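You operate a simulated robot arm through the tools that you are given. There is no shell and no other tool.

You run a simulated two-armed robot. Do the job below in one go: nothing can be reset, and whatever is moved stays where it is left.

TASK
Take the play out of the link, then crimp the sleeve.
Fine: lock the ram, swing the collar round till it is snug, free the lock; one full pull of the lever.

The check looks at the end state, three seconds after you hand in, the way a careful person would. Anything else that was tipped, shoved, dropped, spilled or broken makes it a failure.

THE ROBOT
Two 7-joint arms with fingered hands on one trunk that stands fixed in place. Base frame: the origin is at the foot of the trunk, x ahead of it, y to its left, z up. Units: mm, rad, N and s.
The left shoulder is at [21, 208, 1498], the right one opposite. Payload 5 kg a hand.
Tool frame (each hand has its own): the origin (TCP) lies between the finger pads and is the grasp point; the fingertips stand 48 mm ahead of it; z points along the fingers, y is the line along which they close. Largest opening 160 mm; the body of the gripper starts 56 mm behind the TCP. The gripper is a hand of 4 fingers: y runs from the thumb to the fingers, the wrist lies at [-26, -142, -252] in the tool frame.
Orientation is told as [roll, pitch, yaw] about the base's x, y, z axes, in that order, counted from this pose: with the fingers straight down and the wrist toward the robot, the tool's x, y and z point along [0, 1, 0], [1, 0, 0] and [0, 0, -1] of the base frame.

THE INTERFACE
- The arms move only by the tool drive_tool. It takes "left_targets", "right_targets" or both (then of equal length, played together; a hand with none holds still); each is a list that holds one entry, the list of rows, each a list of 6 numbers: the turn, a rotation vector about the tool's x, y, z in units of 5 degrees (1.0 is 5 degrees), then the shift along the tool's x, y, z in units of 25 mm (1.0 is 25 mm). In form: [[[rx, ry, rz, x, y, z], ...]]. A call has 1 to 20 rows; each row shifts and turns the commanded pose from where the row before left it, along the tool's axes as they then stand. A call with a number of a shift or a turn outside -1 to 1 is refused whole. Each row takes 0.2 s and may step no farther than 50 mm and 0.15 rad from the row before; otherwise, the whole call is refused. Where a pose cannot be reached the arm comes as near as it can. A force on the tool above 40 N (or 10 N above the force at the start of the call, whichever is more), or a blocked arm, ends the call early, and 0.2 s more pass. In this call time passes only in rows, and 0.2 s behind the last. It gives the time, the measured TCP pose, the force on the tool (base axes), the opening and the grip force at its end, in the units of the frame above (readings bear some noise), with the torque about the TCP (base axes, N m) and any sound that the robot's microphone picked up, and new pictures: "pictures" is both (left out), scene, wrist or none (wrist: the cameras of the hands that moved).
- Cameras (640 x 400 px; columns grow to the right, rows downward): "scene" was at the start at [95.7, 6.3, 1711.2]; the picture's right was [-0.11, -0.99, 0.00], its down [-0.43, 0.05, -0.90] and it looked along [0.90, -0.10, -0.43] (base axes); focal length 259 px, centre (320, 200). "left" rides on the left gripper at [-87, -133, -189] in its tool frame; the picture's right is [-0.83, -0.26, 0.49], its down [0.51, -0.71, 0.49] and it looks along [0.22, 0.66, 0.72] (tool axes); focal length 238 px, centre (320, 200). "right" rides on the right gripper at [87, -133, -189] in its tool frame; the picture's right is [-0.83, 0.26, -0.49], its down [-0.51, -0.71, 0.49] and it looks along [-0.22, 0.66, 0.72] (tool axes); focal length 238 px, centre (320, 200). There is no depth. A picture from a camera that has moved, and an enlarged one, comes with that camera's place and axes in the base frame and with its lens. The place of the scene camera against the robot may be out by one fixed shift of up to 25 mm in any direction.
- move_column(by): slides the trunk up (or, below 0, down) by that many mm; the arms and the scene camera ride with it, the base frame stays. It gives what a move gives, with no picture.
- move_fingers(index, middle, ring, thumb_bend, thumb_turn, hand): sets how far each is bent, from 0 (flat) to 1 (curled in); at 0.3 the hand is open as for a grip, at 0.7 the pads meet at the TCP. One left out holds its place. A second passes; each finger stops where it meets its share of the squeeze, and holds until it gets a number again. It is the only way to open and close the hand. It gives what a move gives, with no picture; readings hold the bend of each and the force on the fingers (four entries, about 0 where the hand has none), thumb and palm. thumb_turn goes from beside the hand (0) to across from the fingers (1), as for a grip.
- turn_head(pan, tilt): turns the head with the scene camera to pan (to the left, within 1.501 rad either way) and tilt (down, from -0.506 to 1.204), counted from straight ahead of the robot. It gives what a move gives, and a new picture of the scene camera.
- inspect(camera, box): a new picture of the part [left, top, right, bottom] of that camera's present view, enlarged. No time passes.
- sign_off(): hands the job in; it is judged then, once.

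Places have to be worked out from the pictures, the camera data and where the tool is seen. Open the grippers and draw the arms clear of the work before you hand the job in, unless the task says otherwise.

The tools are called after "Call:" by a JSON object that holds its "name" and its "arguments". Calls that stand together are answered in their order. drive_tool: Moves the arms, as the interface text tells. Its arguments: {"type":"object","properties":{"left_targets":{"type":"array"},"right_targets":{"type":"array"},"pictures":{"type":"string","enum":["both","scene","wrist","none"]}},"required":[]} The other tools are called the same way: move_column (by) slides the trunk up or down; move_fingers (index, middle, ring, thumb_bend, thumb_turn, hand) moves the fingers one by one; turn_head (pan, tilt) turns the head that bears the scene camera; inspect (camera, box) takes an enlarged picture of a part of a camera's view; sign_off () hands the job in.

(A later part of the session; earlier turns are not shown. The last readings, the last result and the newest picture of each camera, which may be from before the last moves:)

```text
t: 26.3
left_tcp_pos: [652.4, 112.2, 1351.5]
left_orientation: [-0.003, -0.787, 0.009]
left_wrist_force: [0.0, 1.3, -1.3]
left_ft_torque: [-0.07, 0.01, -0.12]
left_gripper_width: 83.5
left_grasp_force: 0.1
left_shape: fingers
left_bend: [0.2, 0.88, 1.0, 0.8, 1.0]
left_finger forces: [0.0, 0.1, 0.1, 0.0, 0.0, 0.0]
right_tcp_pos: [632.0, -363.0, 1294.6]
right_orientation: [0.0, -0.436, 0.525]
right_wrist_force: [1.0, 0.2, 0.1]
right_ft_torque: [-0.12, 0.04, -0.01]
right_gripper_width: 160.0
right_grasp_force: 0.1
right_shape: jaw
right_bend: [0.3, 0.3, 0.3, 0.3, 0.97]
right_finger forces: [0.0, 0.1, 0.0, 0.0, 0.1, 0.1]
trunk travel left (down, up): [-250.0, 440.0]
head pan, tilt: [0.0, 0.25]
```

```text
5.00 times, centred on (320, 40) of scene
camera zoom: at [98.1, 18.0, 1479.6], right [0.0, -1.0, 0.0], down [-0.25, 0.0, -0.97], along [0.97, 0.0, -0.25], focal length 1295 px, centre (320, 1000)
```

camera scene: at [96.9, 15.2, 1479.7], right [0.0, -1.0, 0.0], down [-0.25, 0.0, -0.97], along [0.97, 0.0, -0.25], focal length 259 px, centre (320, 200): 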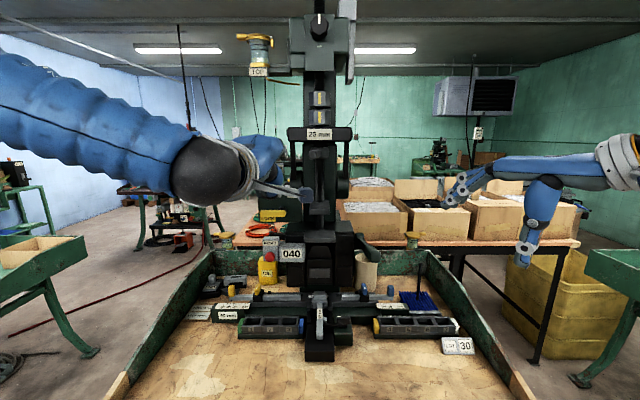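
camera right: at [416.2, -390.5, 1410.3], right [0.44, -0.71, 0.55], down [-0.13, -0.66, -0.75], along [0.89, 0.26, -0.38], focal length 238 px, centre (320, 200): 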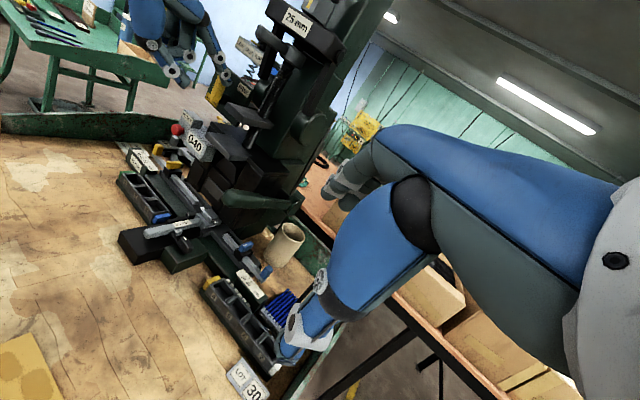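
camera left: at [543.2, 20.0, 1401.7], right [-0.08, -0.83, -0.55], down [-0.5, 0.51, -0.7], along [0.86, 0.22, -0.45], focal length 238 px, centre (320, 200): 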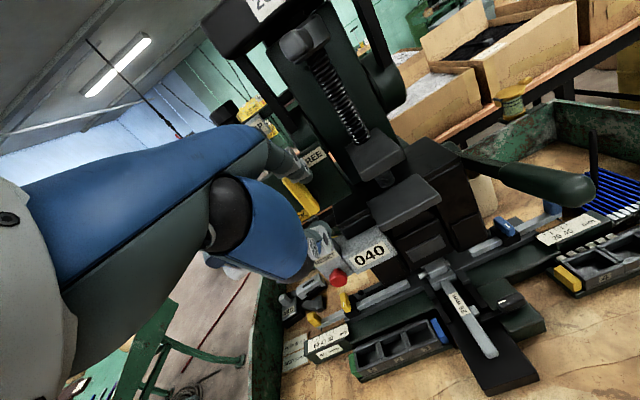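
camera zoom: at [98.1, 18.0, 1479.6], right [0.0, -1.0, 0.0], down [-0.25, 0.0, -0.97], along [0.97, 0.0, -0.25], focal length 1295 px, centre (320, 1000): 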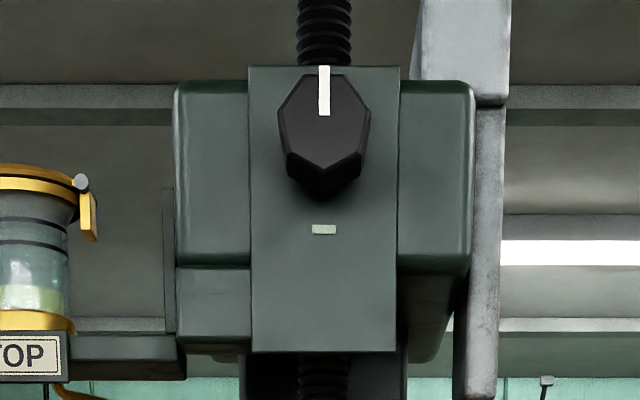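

The lock bar is firmly over LOCK and nothing else moved. To learn whether the collar climbs as it turns, I'll take a high-zoom reference of the gap now, before testing the other direction.

Call:
{"name": "inspect", "arguments": {"camera": "scene", "box": [308, 139, 324, 149]}}

Call:
{"name": "inspect", "arguments": {"camera": "scene", "box": [304, 136, 336, 160]}}

Call:
{"name": "inspect", "arguments": {"camera": "right", "box": [288, 28, 336, 68]}}

```text
16.00 times, centred on (316, 144) of scene
camera zoom: at [98.1, 18.0, 1479.6], right [0.0, -1.0, 0.0], down [-0.25, 0.0, -0.97], along [0.97, 0.0, -0.25], focal length 4144 px, centre (384, 1096)
```

zoom: 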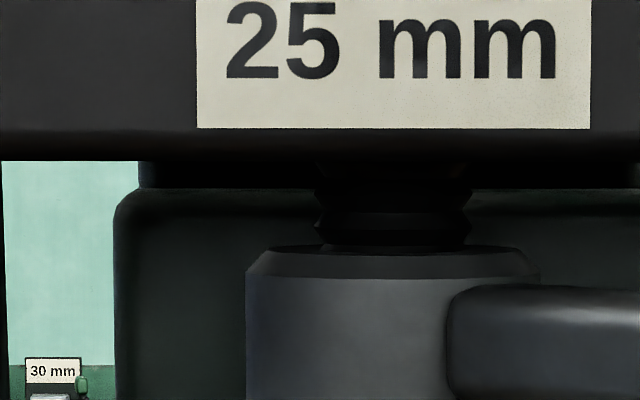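

```text
16.00 times, centred on (320, 148) of scene
camera zoom: at [98.1, 18.0, 1479.6], right [0.0, -1.0, 0.0], down [-0.25, 0.0, -0.97], along [0.97, 0.0, -0.25], focal length 4144 px, centre (320, 1032)
```

zoom: 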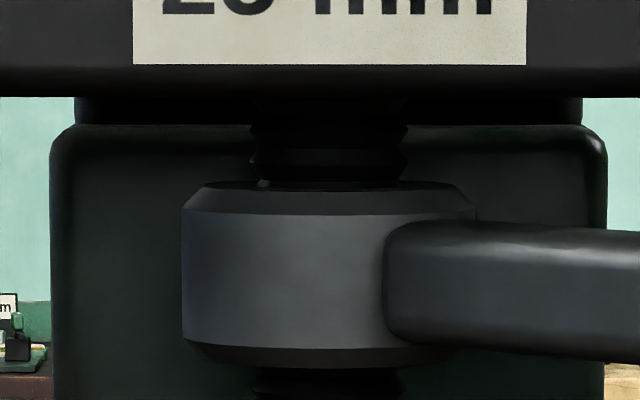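

```text
10.00 times, centred on (312, 48) of right
camera zoom: at [416.8, -386.9, 1411.2], right [0.44, -0.71, 0.55], down [-0.13, -0.66, -0.74], along [0.89, 0.26, -0.38], focal length 2384 px, centre (400, 1720)
```

zoom: 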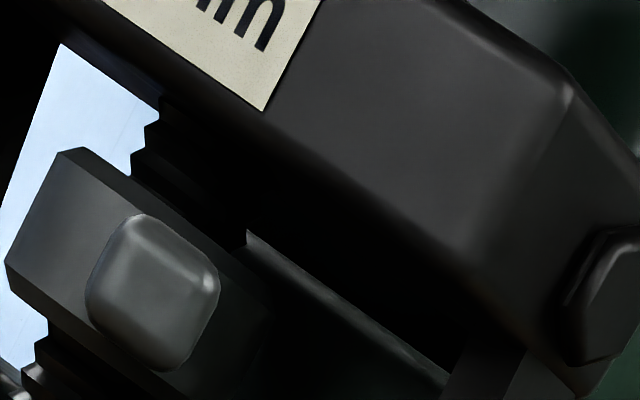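

No height change is visible, so the collar's travel itself has to tell me. I'll test the other way: bring the left index around to the right side of the handle tip and push left gently to find the range.

Call:
{"name": "drive_tool", "arguments": {"left_targets": [[[0, 0, 0, -0.985, 0, 0], [0, 0, 0, -0.985, 0, 0], [0, 0, 0, -0.985, 0, 0], [0, 0, 0, -0.985, 0, 0], [0, 0, 0, -0.985, 0, 0], [0, 0, 0, -0.985, 0, 0], [0, 0, 0, -0.985, 0, 0], [0, 0, 0, -0.985, 0, 0], [0, 0, 0, -0.985, 0, 0], [0, 0, 0, 0, 0.7, 0.7], [0, 0, 0, 0, 0.7, 0.7]]], "pictures": "none"}}

Call:
{"name": "inspect", "arguments": {"camera": "right", "box": [240, 0, 368, 100]}}

Call:
{"name": "inspect", "arguments": {"camera": "left", "box": [160, 0, 480, 240]}}

```text
t: 28.7
left_tcp_pos: [702.9, -109.9, 1350.4]
left_orientation: [-0.001, -0.785, 0.008]
left_wrist_force: [0.7, -1.1, -0.7]
left_ft_torque: [0.05, 0.02, 0.04]
left_gripper_width: 83.7
left_grasp_force: 0.0
left_shape: fingers
left_bend: [0.2, 0.88, 1.0, 0.8, 1.0]
left_finger forces: [0.0, 0.0, 0.0, 0.0, 0.1, 0.1]
right_tcp_pos: [632.3, -365.1, 1295.2]
right_orientation: [0.005, -0.436, 0.522]
right_wrist_force: [1.6, -0.3, -0.1]
right_ft_torque: [0.08, -0.02, 0.03]
right_gripper_width: 159.9
right_grasp_force: 0.0
right_shape: jaw
right_bend: [0.3, 0.3, 0.3, 0.3, 0.97]
right_finger forces: [0.1, 0.0, 0.0, 0.2, 0.0, 0.0]
trunk travel left (down, up): [-250.0, 440.0]
head pan, tilt: [0.0, 0.25]
```

```text
4.00 times, centred on (304, 50) of right
camera zoom: at [416.7, -389.8, 1410.3], right [0.44, -0.71, 0.55], down [-0.13, -0.65, -0.75], along [0.89, 0.26, -0.38], focal length 953 px, centre (384, 800)
```

zoom: 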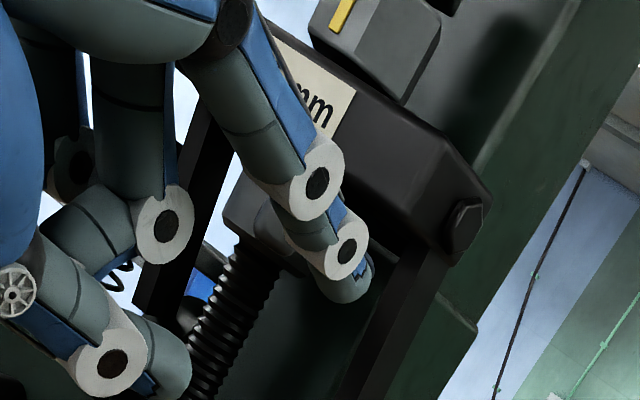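

```text
1.67 times, centred on (320, 120) of left
camera zoom: at [476.5, -198.8, 1390.5], right [0.17, -0.83, -0.53], down [-0.16, 0.5, -0.85], along [0.97, 0.22, -0.05], focal length 397 px, centre (320, 333)
```

zoom: 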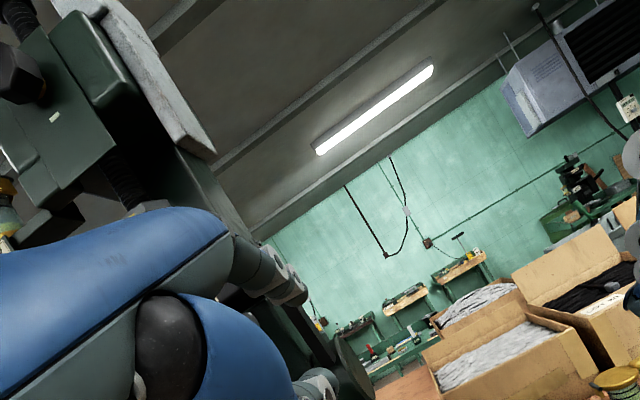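

The tip is at about (813, -127, 1410), clear of the handle. I'll go forward beside the handle tip and push left in small steps.

Call:
{"name": "drive_tool", "arguments": {"left_targets": [[[0, 0, 0, 0, 0.7, 0.7], [0, 0, 0, 0, 0.7, 0.7], [0, 0, 0, 0.4, 0, 0], [0, 0, 0, 0.4, 0, 0], [0, 0, 0, 0.4, 0, 0], [0, 0, 0, 0.4, 0, 0]]], "pictures": "none"}}

Call:
{"name": "inspect", "arguments": {"camera": "right", "box": [240, 0, 368, 100]}}

```text
t: 30.1
left_tcp_pos: [751.2, -68.3, 1352.4]
left_orientation: [-0.003, -0.787, 0.006]
left_wrist_force: [-2.2, -1.9, 0.5]
left_ft_torque: [0.13, -0.12, -0.17]
left_gripper_width: 83.6
left_grasp_force: 1.7
left_shape: fingers
left_bend: [0.2, 0.88, 1.0, 0.8, 1.0]
left_finger forces: [2.5, 0.0, 0.0, 0.0, 0.0, 0.1]
right_tcp_pos: [631.0, -363.7, 1296.6]
right_orientation: [0.003, -0.435, 0.523]
right_wrist_force: [-0.5, -0.6, -0.8]
right_ft_torque: [-0.01, 0.03, -0.01]
right_gripper_width: 159.9
right_grasp_force: 0.0
right_shape: jaw
right_bend: [0.3, 0.3, 0.3, 0.3, 0.97]
right_finger forces: [0.0, 0.1, 0.0, 0.0, 0.0, 0.0]
trunk travel left (down, up): [-250.0, 440.0]
head pan, tilt: [0.0, 0.25]
```

```text
4.00 times, centred on (304, 50) of right
camera zoom: at [415.8, -389.3, 1410.9], right [0.44, -0.71, 0.55], down [-0.13, -0.66, -0.74], along [0.89, 0.26, -0.38], focal length 953 px, centre (384, 800)
```

zoom: 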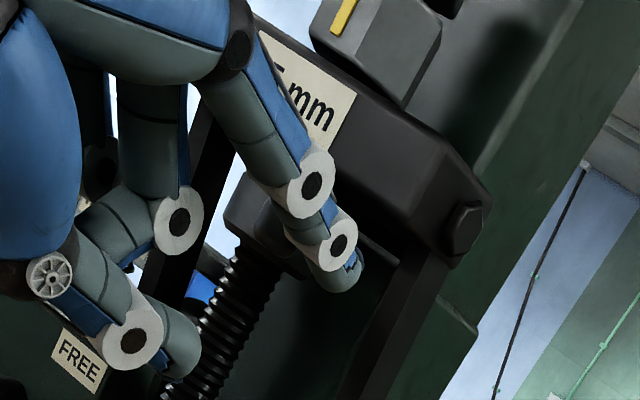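

Contact is light (2.5 N) and the handle is returning. I'll keep pushing it left through centre in steps.

Call:
{"name": "drive_tool", "arguments": {"left_targets": [[[0, 0, 0, 0.4, 0, 0], [0, 0, 0, 0.4, 0, 0], [0, 0, 0, 0.4, -0.05, -0.05], [0, 0, 0, 0.4, -0.05, -0.05], [0, 0, 0, 0.4, -0.05, -0.05], [0, 0, 0, 0.4, 0, 0], [0, 0, 0, 0.4, 0, 0]]], "pictures": "none"}}

Call:
{"name": "inspect", "arguments": {"camera": "right", "box": [240, 0, 368, 100]}}

Call:
{"name": "inspect", "arguments": {"camera": "scene", "box": [272, 120, 368, 180]}}

```text
t: 31.7
left_tcp_pos: [743.1, -1.9, 1352.9]
left_orientation: [0.0, -0.786, 0.003]
left_wrist_force: [-18.9, -12.9, 2.8]
left_ft_torque: [0.67, -1.51, -1.89]
left_gripper_width: 91.4
left_grasp_force: 11.1
left_shape: fingers
left_bend: [0.19, 0.88, 1.0, 0.8, 1.0]
left_finger forces: [22.0, 0.0, 0.0, 0.0, 0.0, 0.1]
right_tcp_pos: [628.4, -366.1, 1296.4]
right_orientation: [0.001, -0.438, 0.52]
right_wrist_force: [0.7, 0.3, 0.5]
right_ft_torque: [0.0, -0.06, -0.04]
right_gripper_width: 159.5
right_grasp_force: 0.1
right_shape: jaw
right_bend: [0.3, 0.3, 0.3, 0.3, 0.97]
right_finger forces: [0.0, 0.0, 0.0, 0.0, 0.1, 0.0]
trunk travel left (down, up): [-250.0, 440.0]
head pan, tilt: [0.0, 0.25]
```

```text
4.00 times, centred on (304, 50) of right
camera zoom: at [412.8, -390.6, 1411.4], right [0.44, -0.71, 0.55], down [-0.12, -0.65, -0.75], along [0.89, 0.26, -0.38], focal length 953 px, centre (384, 800)
```

zoom: 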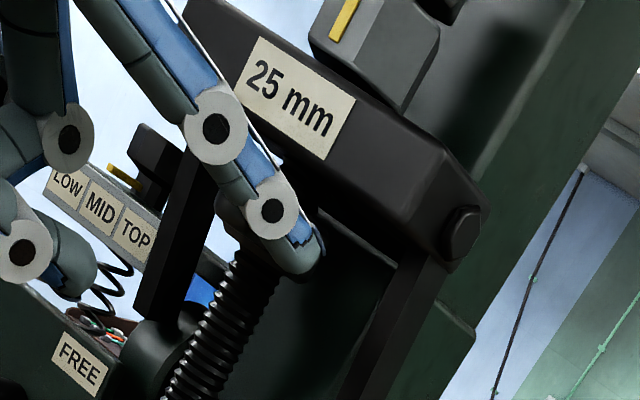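

```text
6.67 times, centred on (320, 150) of scene
camera zoom: at [94.2, 14.5, 1479.9], right [0.0, -1.0, 0.0], down [-0.25, 0.0, -0.97], along [0.97, 0.0, -0.25], focal length 1727 px, centre (320, 533)
```

zoom: 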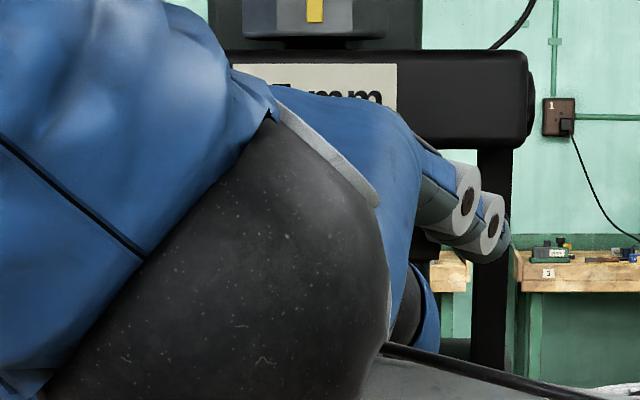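

The force rose to about 23 N and the finger seems to lag behind the hand. I'll look closely before doing anything more.

Call:
{"name": "inspect", "arguments": {"camera": "right", "box": [276, 25, 332, 75]}}

Call:
{"name": "inspect", "arguments": {"camera": "scene", "box": [320, 130, 368, 170]}}

Call:
{"name": "inspect", "arguments": {"camera": "left", "box": [200, 60, 400, 220]}}

```text
8.00 times, centred on (304, 50) of right
camera zoom: at [412.8, -390.6, 1411.4], right [0.44, -0.71, 0.55], down [-0.12, -0.65, -0.75], along [0.89, 0.26, -0.38], focal length 1907 px, centre (448, 1400)
```

zoom: 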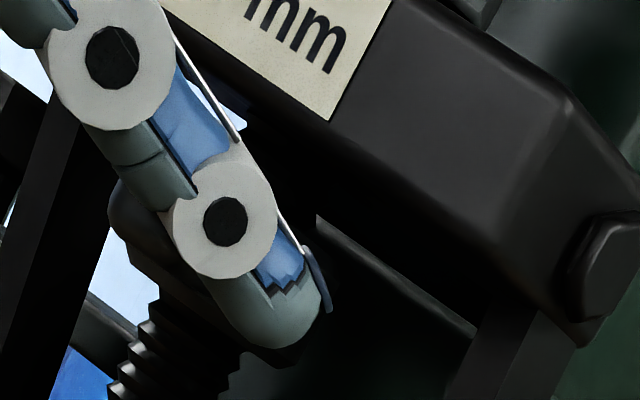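

```text
10.00 times, centred on (344, 150) of scene
camera zoom: at [94.2, 14.5, 1479.9], right [0.0, -1.0, 0.0], down [-0.25, 0.0, -0.97], along [0.97, 0.0, -0.25], focal length 2590 px, centre (80, 700)
```

zoom: 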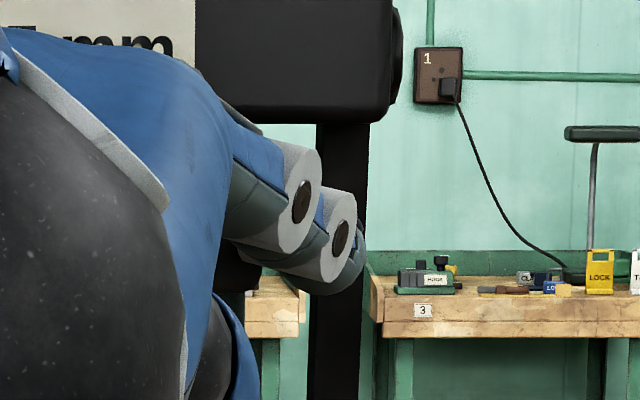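

```text
2.50 times, centred on (300, 140) of left
camera zoom: at [516.3, -90.2, 1393.2], right [0.17, -0.83, -0.53], down [-0.15, 0.51, -0.85], along [0.97, 0.22, -0.04], focal length 596 px, centre (370, 350)
```

zoom: 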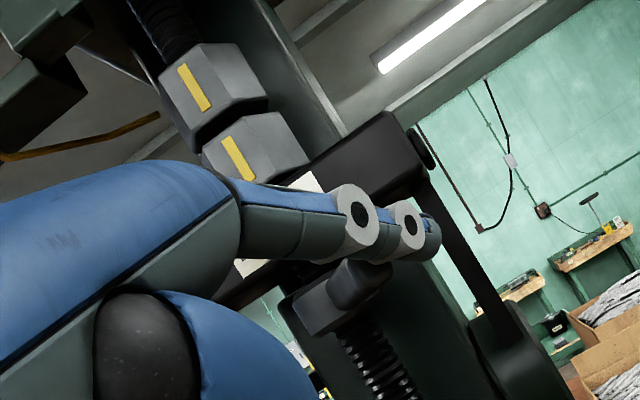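

The left view shows the handle about 20° right of centre, with my index bent sideways and pressing on the handle's end instead of its side. I'll unload by moving the hand back to the right, then withdraw.

Call:
{"name": "drive_tool", "arguments": {"left_targets": [[[0, 0, 0, -0.6, 0, 0], [0, 0, 0, -0.6, 0, 0], [0, 0, 0, -0.6, 0, 0], [0, 0, 0, -0.6, -0.3, -0.3], [0, 0, 0, 0, -0.9, -0.9], [0, 0, 0, 0, -0.9, -0.9], [0, 0, 0, 0, -0.9, -0.9]]], "pictures": "scene"}}

Call:
{"name": "inspect", "arguments": {"camera": "right", "box": [240, 0, 368, 100]}}

Call:
{"name": "inspect", "arguments": {"camera": "left", "box": [200, 60, 400, 220]}}

```text
t: 33.3
left_tcp_pos: [641.3, -59.1, 1352.5]
left_orientation: [-0.005, -0.787, 0.009]
left_wrist_force: [-0.8, -0.4, 0.9]
left_ft_torque: [0.02, -0.03, 0.03]
left_gripper_width: 83.8
left_grasp_force: 0.0
left_shape: fingers
left_bend: [0.2, 0.88, 1.0, 0.8, 1.0]
left_finger forces: [0.0, 0.1, 0.0, 0.1, 0.1, 0.0]
right_tcp_pos: [630.7, -363.8, 1297.4]
right_orientation: [-0.001, -0.435, 0.523]
right_wrist_force: [-1.7, 0.0, 0.0]
right_ft_torque: [-0.02, -0.08, -0.06]
right_gripper_width: 159.9
right_grasp_force: 0.0
right_shape: jaw
right_bend: [0.3, 0.3, 0.3, 0.3, 0.97]
right_finger forces: [0.1, 0.0, 0.1, 0.0, 0.0, 0.0]
trunk travel left (down, up): [-250.0, 440.0]
head pan, tilt: [0.0, 0.25]
camera scene: at [95.6, 16.1, 1479.9], right [0.0, -1.0, 0.0], down [-0.25, 0.0, -0.97], along [0.97, 0.0, -0.25], focal length 259 px, centre (320, 200)
```

scene: 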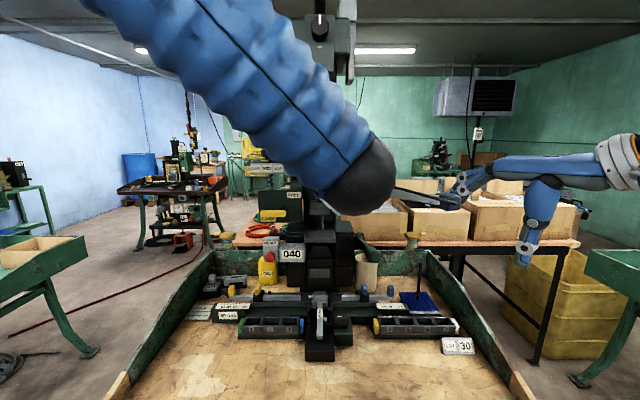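

```text
4.00 times, centred on (304, 50) of right
camera zoom: at [414.2, -389.0, 1411.6], right [0.44, -0.71, 0.55], down [-0.12, -0.66, -0.74], along [0.89, 0.26, -0.38], focal length 953 px, centre (384, 800)
```

zoom: 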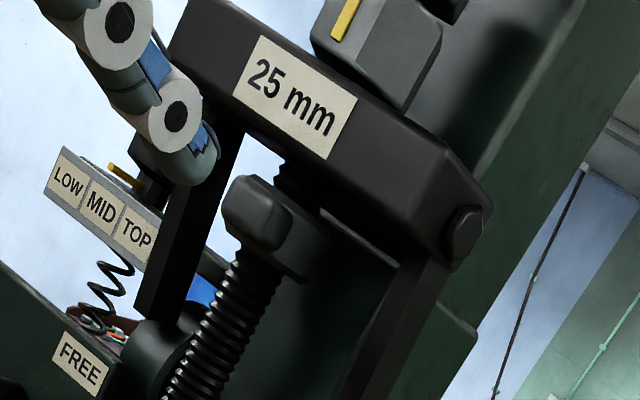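

```text
2.50 times, centred on (300, 140) of left
camera zoom: at [415.4, -149.5, 1392.5], right [0.17, -0.83, -0.53], down [-0.16, 0.5, -0.85], along [0.97, 0.22, -0.05], focal length 596 px, centre (370, 350)
```

zoom: 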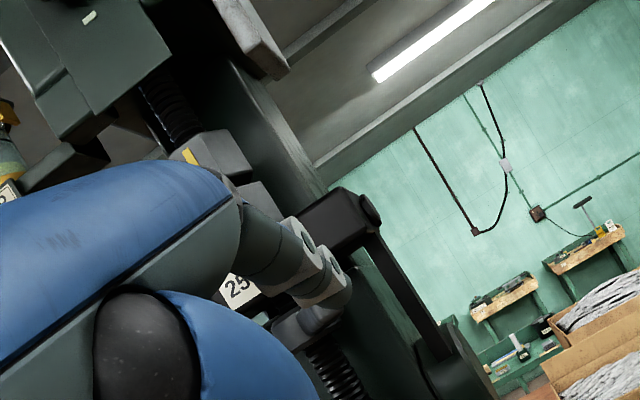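

The handle is now about 20° right of centre and undisturbed. Pushing left is better done with the right index, since the load then presses it against its neighbour. I'll shape the right hand the same way, take the left hand back to the left, and level the right hand's yaw and pitch.

Call:
{"name": "move_fingers", "arguments": {"hand": "right", "index": 0.2, "middle": 1.0, "ring": 1.0, "thumb_bend": 0.8, "thumb_turn": 1.0}}

Call:
{"name": "drive_tool", "arguments": {"left_targets": [[[0, 0, 0, 1, -0.1, -0.1], [0, 0, 0, 1, -0.1, -0.1], [0, 0, 0, 1, -0.1, -0.1], [0, 0, 0, 1, -0.1, -0.1], [0, 0, 0, 1, 0, 0], [0, 0, 0, 1, 0, 0], [0, 0, 0, 1, 0, 0], [0, 0, 0, 1, 0, 0], [0, 0, 0, 1, 0, 0], [0, 0, 0, 1, 0, 0], [0, 0, 0, 1, 0, 0], [0, 0, 0, 1, 0, 0]]], "right_targets": [[[0, -0.42, 0.906, 0, 0, 0], [0, -0.42, 0.906, 0, 0, 0], [0, -0.42, 0.906, 0, 0, 0], [0, -0.42, 0.906, 0, 0, 0], [0, -0.42, 0.906, 0, 0, 0], [0, -0.42, 0.906, 0, 0, 0], [-1, 0, 0, 0, 0, 0], [-1, 0, 0, 0, 0, 0], [-1, 0, 0, 0, 0, 0], [-1, 0, 0, 0, 0, 0], [0, 0, 0, 0, 0, 0], [0, 0, 0, 0, 0, 0]]], "pictures": "both"}}

```text
t: 34.3
left_tcp_pos: [643.9, -59.2, 1351.0]
left_orientation: [-0.005, -0.786, 0.008]
left_wrist_force: [-0.3, -0.5, 0.4]
left_ft_torque: [-0.01, -0.04, 0.0]
left_gripper_width: 83.9
left_grasp_force: 0.1
left_shape: fingers
left_bend: [0.2, 0.88, 1.0, 0.8, 1.0]
left_finger forces: [0.0, 0.0, 0.0, 0.1, 0.0, 0.0]
right_tcp_pos: [632.6, -363.8, 1296.1]
right_orientation: [0.003, -0.436, 0.524]
right_wrist_force: [-0.3, 0.1, 0.4]
right_ft_torque: [-0.02, 0.0, -0.02]
right_gripper_width: 84.2
right_grasp_force: 0.0
right_shape: fingers
right_bend: [0.2, 0.85, 1.0, 0.8, 1.0]
right_finger forces: [0.0, 0.0, 0.0, 0.0, 0.0, 0.1]
trunk travel left (down, up): [-250.0, 440.0]
head pan, tilt: [0.0, 0.25]
```

```text
t: 36.9
left_tcp_pos: [625.3, 242.8, 1350.5]
left_orientation: [-0.005, -0.786, 0.008]
left_wrist_force: [0.6, 0.7, -0.3]
left_ft_torque: [-0.04, -0.01, -0.09]
left_gripper_width: 83.9
left_grasp_force: 0.0
left_shape: fingers
left_bend: [0.2, 0.88, 1.0, 0.8, 1.0]
left_finger forces: [0.0, 0.0, 0.0, 0.0, 0.1, 0.0]
right_tcp_pos: [633.1, -363.9, 1297.8]
right_orientation: [-0.001, -0.784, 0.002]
right_wrist_force: [0.9, 1.4, 0.0]
right_ft_torque: [-0.08, 0.03, -0.11]
right_gripper_width: 83.8
right_grasp_force: 0.0
right_shape: fingers
right_bend: [0.2, 0.87, 1.0, 0.8, 1.0]
right_finger forces: [0.0, 0.0, 0.1, 0.1, 0.0, 0.0]
trunk travel left (down, up): [-250.0, 440.0]
head pan, tilt: [0.0, 0.25]
camera scene: at [97.7, 18.4, 1479.6], right [0.0, -1.0, 0.0], down [-0.25, 0.0, -0.97], along [0.97, 0.0, -0.25], focal length 259 px, centre (320, 200)
camera right: at [406.1, -275.7, 1336.8], right [-0.16, -0.83, 0.53], down [-0.16, -0.51, -0.85], along [0.97, -0.22, -0.05], focal length 238 px, centre (320, 200)
camera left: at [398.5, 153.0, 1390.8], right [0.17, -0.84, -0.52], down [-0.16, 0.5, -0.85], along [0.97, 0.22, -0.05], focal length 238 px, centre (320, 200)
```

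scene: 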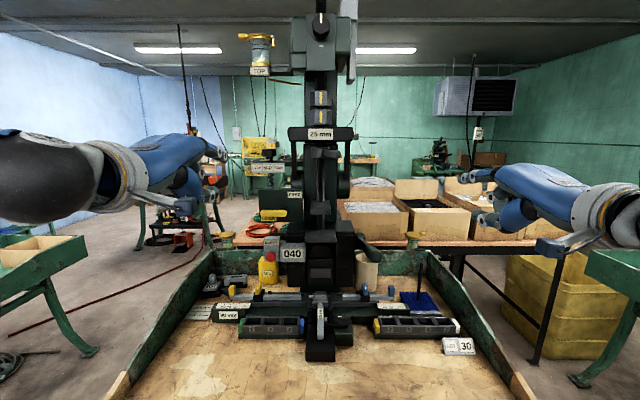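
right: 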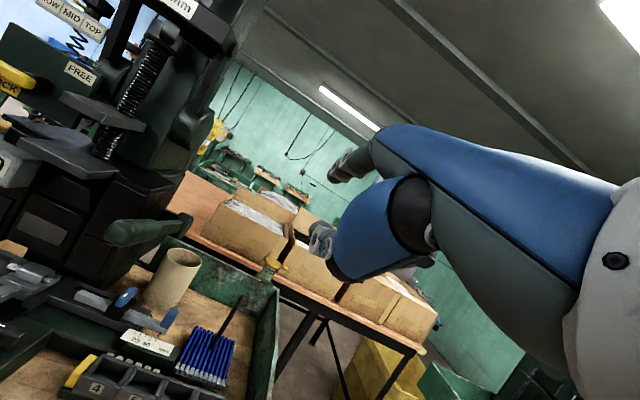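
left: 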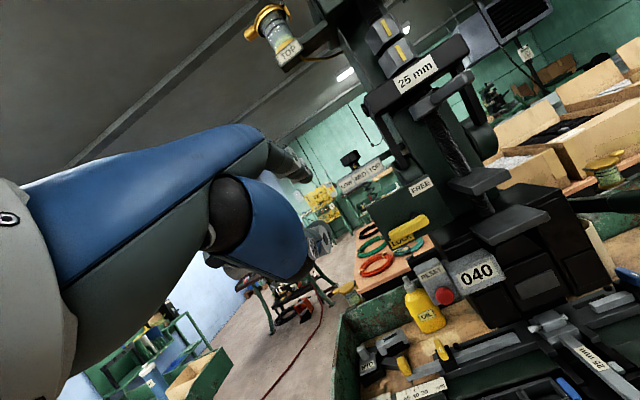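

Call:
{"name": "inspect", "arguments": {"camera": "left", "box": [380, 40, 500, 120]}}

Call:
{"name": "inspect", "arguments": {"camera": "scene", "box": [304, 136, 336, 160]}}

Call:
{"name": "inspect", "arguments": {"camera": "scene", "box": [272, 120, 368, 180]}}

```text
5.00 times, centred on (440, 80) of left
camera zoom: at [398.5, 153.0, 1390.8], right [0.17, -0.84, -0.52], down [-0.16, 0.5, -0.85], along [0.97, 0.22, -0.05], focal length 1192 px, centre (-280, 800)
```

zoom: 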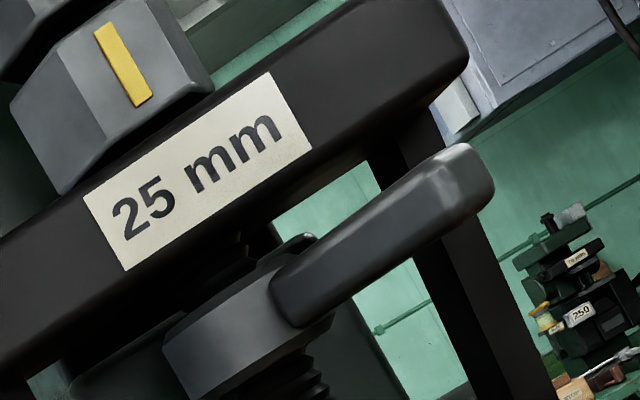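

```text
16.00 times, centred on (320, 148) of scene
camera zoom: at [97.7, 18.4, 1479.6], right [0.0, -1.0, 0.0], down [-0.25, 0.0, -0.97], along [0.97, 0.0, -0.25], focal length 4144 px, centre (320, 1032)
```

zoom: 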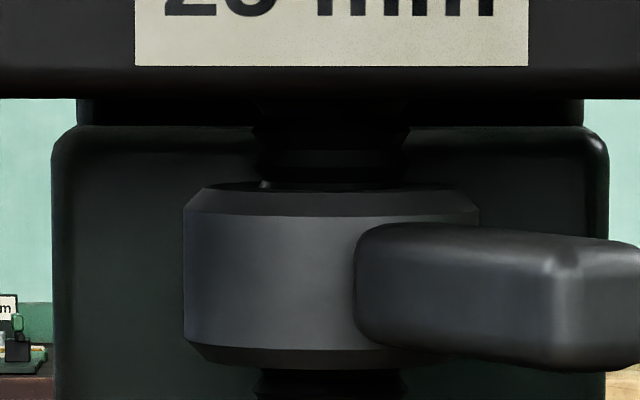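

```text
6.67 times, centred on (320, 150) of scene
camera zoom: at [97.7, 18.4, 1479.6], right [0.0, -1.0, 0.0], down [-0.25, 0.0, -0.97], along [0.97, 0.0, -0.25], focal length 1727 px, centre (320, 533)
```

zoom: 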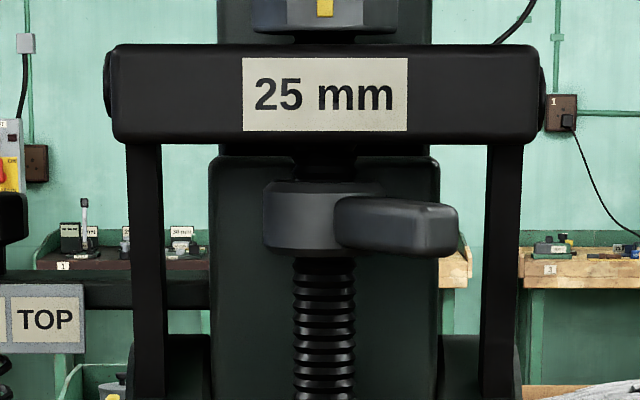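

The handle now sits about 30° right. I'll bring the right index up to the right side of the handle at the same height.

Call:
{"name": "drive_tool", "arguments": {"right_targets": [[[0, 0, 0, 0.924, 0.3365, 0.0424], [0, 0, 0, 0.924, 0.3365, 0.0424], [0, 0, 0, 0.924, 0.3365, 0.0424], [0, 0, 0, 0.924, 0.3365, 0.0424], [0, 0, 0, 0.924, 0.3365, 0.0424], [0, 0, 0, 0.924, 0.3365, 0.0424], [0, 0, 0, 0.924, 0.3365, 0.0424], [0, 0, 0, 0.924, 0.3365, 0.0424], [0, 0, 0, 0.924, 0.3365, 0.0424], [0, 0, 0, 0.924, 0.3365, 0.0424]]], "pictures": "none"}}

Call:
{"name": "inspect", "arguments": {"camera": "left", "box": [340, 20, 500, 120]}}

Call:
{"name": "inspect", "arguments": {"camera": "scene", "box": [272, 110, 432, 210]}}

```text
t: 39.1
left_tcp_pos: [625.7, 241.0, 1351.7]
left_orientation: [-0.003, -0.785, 0.01]
left_wrist_force: [-0.9, -0.1, 1.1]
left_ft_torque: [0.0, -0.02, 0.01]
left_gripper_width: 83.7
left_grasp_force: 0.0
left_shape: fingers
left_bend: [0.2, 0.88, 1.0, 0.8, 1.0]
left_finger forces: [0.0, 0.0, 0.0, 0.1, 0.0, 0.0]
right_tcp_pos: [735.6, -214.3, 1350.6]
right_orientation: [0.006, -0.773, 0.012]
right_wrist_force: [-0.2, 0.2, 0.6]
right_ft_torque: [-0.01, -0.04, -0.01]
right_gripper_width: 84.0
right_grasp_force: 0.2
right_shape: fingers
right_bend: [0.2, 0.87, 1.0, 0.8, 1.0]
right_finger forces: [0.0, 0.0, 0.0, 0.0, 0.0, 0.1]
right hand out of reach, approached as far as the arm can: row 3, 4, 5, 6, 7, 8, 9, 10
trunk travel left (down, up): [-250.0, 440.0]
head pan, tilt: [0.0, 0.25]
```

```text
4.00 times, centred on (420, 70) of left
camera zoom: at [398.5, 151.3, 1391.0], right [0.17, -0.83, -0.53], down [-0.16, 0.5, -0.85], along [0.97, 0.22, -0.05], focal length 953 px, centre (-80, 720)
```

zoom: 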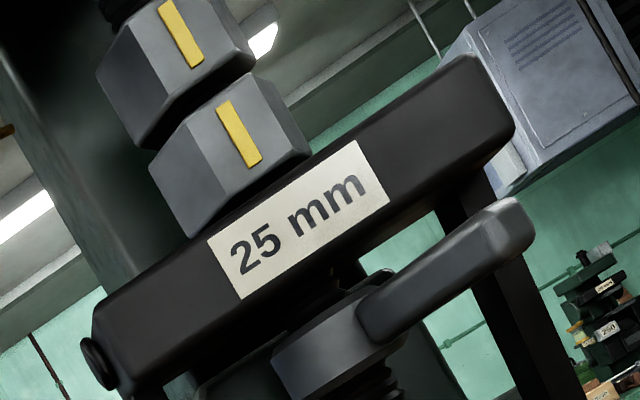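

```text
4.00 times, centred on (352, 160) of scene
camera zoom: at [97.5, 17.0, 1479.7], right [0.0, -1.0, 0.0], down [-0.25, 0.0, -0.97], along [0.97, 0.0, -0.25], focal length 1036 px, centre (192, 360)
```

zoom: 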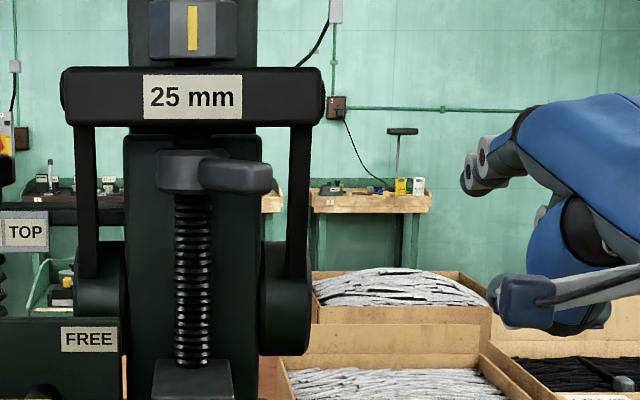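

The right arm stalled at y≈-214, most likely a joint limit in this posture. I'll reduce the pitch to −20°, which worked for the left arm, and see if it can reach.

Call:
{"name": "drive_tool", "arguments": {"right_targets": [[[1, 0, 0, 0, 0, 0], [1, 0, 0, 0, 0, 0], [1, 0, 0, 0, 0, 0], [1, 0, 0, 0, 0, 0], [1, 0, 0, 0, 0, 0], [0, 0, 0, 0, 0, 0]]], "pictures": "scene"}}

```text
t: 40.5
left_tcp_pos: [624.9, 241.2, 1350.3]
left_orientation: [-0.004, -0.785, 0.008]
left_wrist_force: [0.0, -0.1, 0.4]
left_ft_torque: [0.01, 0.02, 0.0]
left_gripper_width: 84.0
left_grasp_force: 0.2
left_shape: fingers
left_bend: [0.2, 0.88, 1.0, 0.8, 1.0]
left_finger forces: [0.0, 0.0, 0.1, 0.0, 0.0, 0.0]
right_tcp_pos: [739.4, -216.6, 1346.1]
right_orientation: [0.0, -0.347, 0.0]
right_wrist_force: [0.4, 0.1, 0.0]
right_ft_torque: [-0.01, 0.01, 0.0]
right_gripper_width: 84.0
right_grasp_force: 0.0
right_shape: fingers
right_bend: [0.2, 0.87, 1.0, 0.8, 1.0]
right_finger forces: [0.0, 0.0, 0.0, 0.1, 0.1, 0.0]
right hand out of reach, approached as far as the arm can: row 1
trunk travel left (down, up): [-250.0, 440.0]
head pan, tilt: [0.0, 0.25]
camera scene: at [97.0, 16.6, 1479.7], right [0.0, -1.0, 0.0], down [-0.25, 0.0, -0.97], along [0.97, 0.0, -0.25], focal length 259 px, centre (320, 200)
```

scene: 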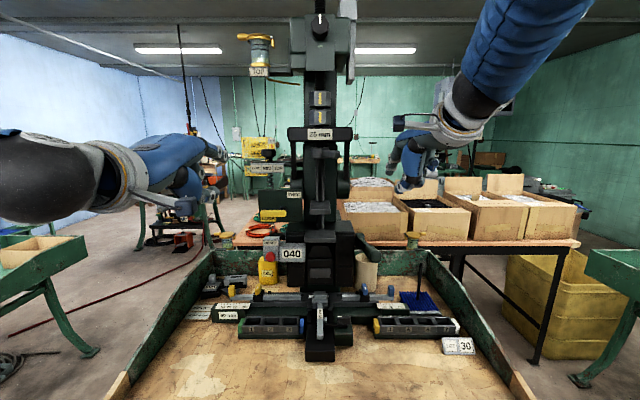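

The arm now has a better elbow posture at pitch −20°. I'll move to just right of the handle, with the tip at about (841, -99, 1400).

Call:
{"name": "drive_tool", "arguments": {"right_targets": [[[0, 0, 0, 0.816, -0.057, -0.404], [0, 0, 0, 0.816, -0.057, -0.404], [0, 0, 0, 0.816, -0.057, -0.404], [0, 0, 0, 0.816, -0.057, -0.404], [0, 0, 0, 0.816, -0.057, -0.404]]], "pictures": "none"}}

Call:
{"name": "inspect", "arguments": {"camera": "left", "box": [360, 20, 520, 120]}}

Call:
{"name": "inspect", "arguments": {"camera": "scene", "box": [272, 110, 400, 190]}}

Call:
{"name": "inspect", "arguments": {"camera": "right", "box": [160, 60, 420, 260]}}

```text
t: 41.7
left_tcp_pos: [625.1, 241.0, 1350.1]
left_orientation: [-0.004, -0.786, 0.008]
left_wrist_force: [0.4, -0.5, 0.2]
left_ft_torque: [-0.03, -0.01, -0.02]
left_gripper_width: 83.8
left_grasp_force: 0.0
left_shape: fingers
left_bend: [0.2, 0.88, 1.0, 0.8, 1.0]
left_finger forces: [0.0, 0.0, 0.0, 0.0, 0.1, 0.1]
right_tcp_pos: [754.6, -119.8, 1382.2]
right_orientation: [0.0, -0.344, 0.0]
right_wrist_force: [-0.5, -0.4, -0.5]
right_ft_torque: [-0.05, -0.03, 0.01]
right_gripper_width: 83.8
right_grasp_force: 0.0
right_shape: fingers
right_bend: [0.2, 0.87, 1.0, 0.8, 1.0]
right_finger forces: [0.0, 0.1, 0.0, 0.1, 0.1, 0.1]
right hand out of reach, approached as far as the arm can: row 2, 3, 4, 5
trunk travel left (down, up): [-250.0, 440.0]
head pan, tilt: [0.0, 0.25]
```

```text
4.00 times, centred on (440, 70) of left
camera zoom: at [398.4, 151.2, 1391.1], right [0.17, -0.83, -0.53], down [-0.16, 0.5, -0.85], along [0.97, 0.22, -0.05], focal length 953 px, centre (-160, 720)
```

zoom: 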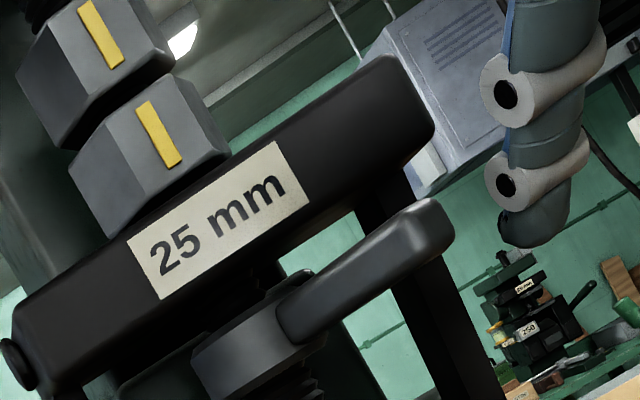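

```text
5.00 times, centred on (336, 150) of scene
camera zoom: at [97.4, 16.9, 1479.7], right [0.0, -1.0, 0.0], down [-0.25, 0.0, -0.97], along [0.97, 0.0, -0.25], focal length 1295 px, centre (240, 450)
```

zoom: 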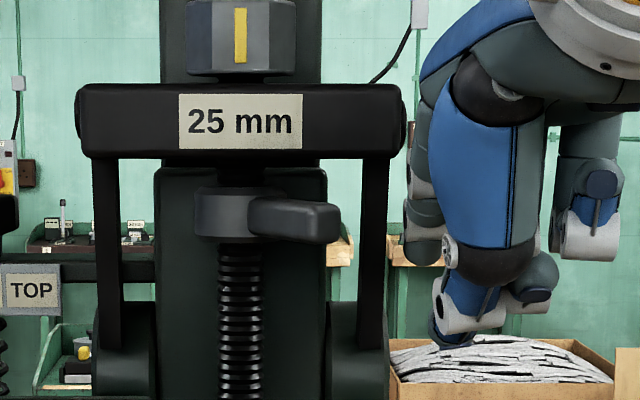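

```text
2.00 times, centred on (290, 160) of right
camera zoom: at [565.3, -34.1, 1514.4], right [0.08, -0.84, 0.54], down [-0.5, -0.51, -0.7], along [0.86, -0.22, -0.46], focal length 477 px, centre (380, 280)
```

zoom: 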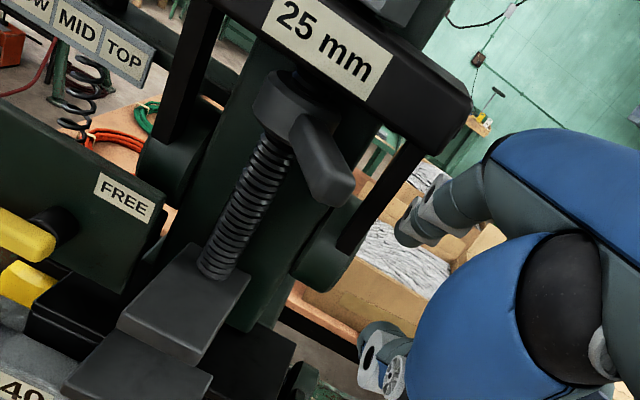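

The index tip is at about (880, -104, 1391), right of the handle with clear space around it. I'll lower slightly and push left in small steps.

Call:
{"name": "drive_tool", "arguments": {"right_targets": [[[0, 0, 0, 0.3, -0.1, 0.24], [0, 0, 0, 0.4, 0, 0], [0, 0, 0, 0.4, 0, 0], [0, 0, 0, 0.4, 0, 0], [0, 0, 0, 0.3, 0, 0], [0, 0, 0, 0.3, 0, 0], [0, 0, 0, 0.3, 0, 0]]], "pictures": "none"}}

Call:
{"name": "inspect", "arguments": {"camera": "left", "box": [360, 20, 520, 120]}}

Call:
{"name": "inspect", "arguments": {"camera": "right", "box": [160, 60, 420, 260]}}

```text
t: 43.3
left_tcp_pos: [624.2, 240.1, 1351.3]
left_orientation: [-0.002, -0.787, 0.008]
left_wrist_force: [0.5, -1.0, -0.2]
left_ft_torque: [0.0, -0.02, -0.02]
left_gripper_width: 83.9
left_grasp_force: 0.1
left_shape: fingers
left_bend: [0.2, 0.88, 1.0, 0.8, 1.0]
left_finger forces: [0.0, 0.1, 0.1, 0.0, 0.1, 0.0]
right_tcp_pos: [755.1, -60.5, 1375.9]
right_orientation: [0.002, -0.346, 0.001]
right_wrist_force: [-1.5, -2.3, 2.3]
right_ft_torque: [0.12, -0.18, -0.09]
right_gripper_width: 84.3
right_grasp_force: 1.6
right_shape: fingers
right_bend: [0.2, 0.87, 1.0, 0.8, 1.0]
right_finger forces: [2.7, 0.0, 0.0, 0.0, 0.1, 0.1]
trunk travel left (down, up): [-250.0, 440.0]
head pan, tilt: [0.0, 0.25]
```

```text
4.00 times, centred on (440, 70) of left
camera zoom: at [397.9, 150.8, 1391.3], right [0.17, -0.83, -0.53], down [-0.16, 0.5, -0.85], along [0.97, 0.22, -0.05], focal length 953 px, centre (-160, 720)
```

zoom: 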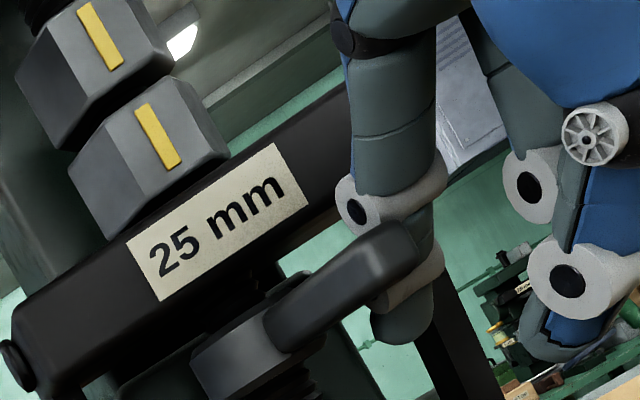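

```text
2.00 times, centred on (290, 160) of right
camera zoom: at [565.9, 26.4, 1507.6], right [0.08, -0.84, 0.54], down [-0.5, -0.51, -0.7], along [0.86, -0.22, -0.46], focal length 477 px, centre (380, 280)
```

zoom: 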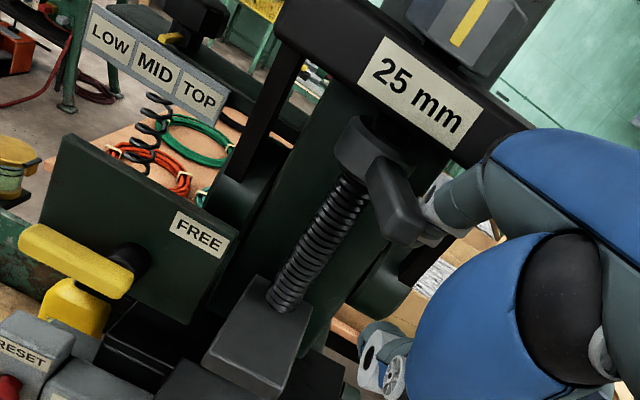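

Good contact on the handle's side at about 2.7 N. I'll keep pushing left through centre.

Call:
{"name": "drive_tool", "arguments": {"right_targets": [[[0, 0, 0, 0.35, 0, 0], [0, 0, 0, 0.35, 0, 0], [0, 0, 0, 0.35, 0, 0], [0, 0, 0, 0.35, 0, 0], [0, 0, 0, 0.35, 0, 0], [0, 0, 0, 0.35, 0, 0]]], "pictures": "none"}}

Call:
{"name": "inspect", "arguments": {"camera": "left", "box": [360, 20, 520, 120]}}

Call:
{"name": "inspect", "arguments": {"camera": "right", "box": [160, 60, 420, 260]}}

```text
t: 44.7
left_tcp_pos: [624.2, 240.9, 1350.9]
left_orientation: [-0.004, -0.786, 0.009]
left_wrist_force: [-0.4, 0.2, -0.1]
left_ft_torque: [-0.01, 0.04, -0.02]
left_gripper_width: 83.6
left_grasp_force: 0.0
left_shape: fingers
left_bend: [0.2, 0.88, 1.0, 0.8, 1.0]
left_finger forces: [0.0, 0.0, 0.1, 0.0, 0.1, 0.1]
right_tcp_pos: [754.2, -8.8, 1376.3]
right_orientation: [0.001, -0.345, -0.001]
right_wrist_force: [-1.4, -4.0, -3.1]
right_ft_torque: [0.03, 0.32, -0.45]
right_gripper_width: 80.6
right_grasp_force: 2.7
right_shape: fingers
right_bend: [0.21, 0.87, 1.0, 0.8, 1.0]
right_finger forces: [5.0, 0.0, 0.0, 0.0, 0.0, 0.0]
trunk travel left (down, up): [-250.0, 440.0]
head pan, tilt: [0.0, 0.25]
```

```text
4.00 times, centred on (440, 70) of left
camera zoom: at [398.5, 150.9, 1391.1], right [0.17, -0.83, -0.53], down [-0.16, 0.5, -0.85], along [0.97, 0.22, -0.05], focal length 953 px, centre (-160, 720)
```

zoom: 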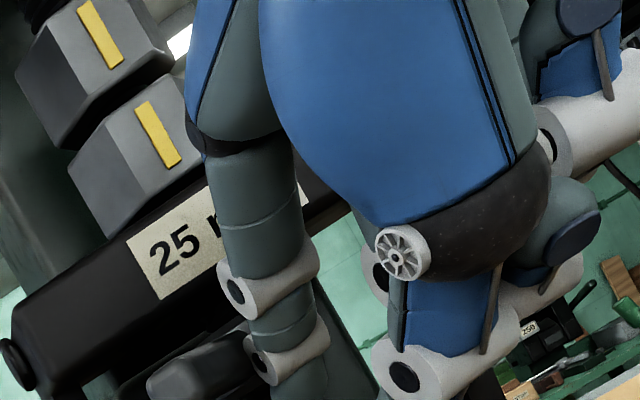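

```text
2.00 times, centred on (290, 160) of right
camera zoom: at [565.8, 78.9, 1508.3], right [0.08, -0.84, 0.54], down [-0.5, -0.51, -0.7], along [0.86, -0.22, -0.46], focal length 477 px, centre (380, 280)
```

zoom: 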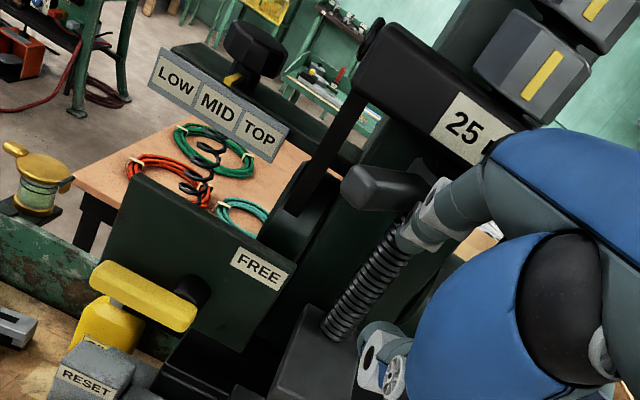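

The handle has passed its starting angle and is about 28° left, still light at 5 N. I'll continue left to find where the travel ends.

Call:
{"name": "drive_tool", "arguments": {"right_targets": [[[0, 0, 0, 0.3, 0, 0], [0, 0, 0, 0.3, 0, 0], [0, 0, 0, 0.3, 0, 0], [0, 0, 0, 0.3, 0, 0]]], "pictures": "none"}}

Call:
{"name": "inspect", "arguments": {"camera": "left", "box": [360, 20, 520, 120]}}

Call:
{"name": "inspect", "arguments": {"camera": "right", "box": [160, 60, 420, 260]}}

```text
t: 45.7
left_tcp_pos: [624.8, 237.1, 1352.2]
left_orientation: [0.001, -0.787, 0.005]
left_wrist_force: [-1.1, 0.2, 0.1]
left_ft_torque: [0.05, 0.01, 0.1]
left_gripper_width: 83.8
left_grasp_force: 0.1
left_shape: fingers
left_bend: [0.2, 0.88, 1.0, 0.8, 1.0]
left_finger forces: [0.1, 0.0, 0.1, 0.1, 0.0, 0.1]
right_tcp_pos: [752.8, 16.6, 1376.6]
right_orientation: [0.004, -0.344, -0.001]
right_wrist_force: [-8.9, -20.1, -7.9]
right_ft_torque: [0.58, 0.47, -2.09]
right_gripper_width: 75.6
right_grasp_force: 11.4
right_shape: fingers
right_bend: [0.23, 0.87, 1.0, 0.8, 1.0]
right_finger forces: [23.1, 0.0, 0.1, 0.1, 0.0, 0.0]
trunk travel left (down, up): [-250.0, 440.0]
head pan, tilt: [0.0, 0.25]
```

```text
4.00 times, centred on (440, 70) of left
camera zoom: at [397.8, 148.0, 1391.6], right [0.17, -0.83, -0.53], down [-0.16, 0.51, -0.85], along [0.97, 0.22, -0.05], focal length 953 px, centre (-160, 720)
```

zoom: 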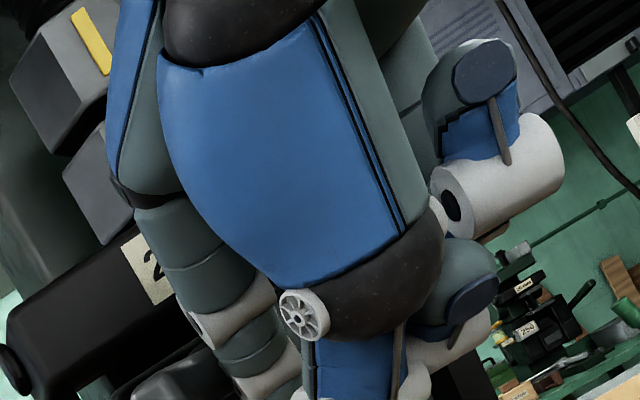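

```text
2.00 times, centred on (290, 160) of right
camera zoom: at [564.6, 104.8, 1509.2], right [0.08, -0.84, 0.54], down [-0.5, -0.5, -0.7], along [0.86, -0.22, -0.46], focal length 477 px, centre (380, 280)
```

zoom: 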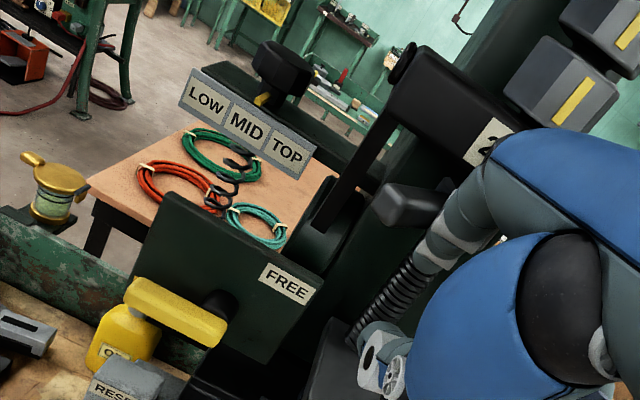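

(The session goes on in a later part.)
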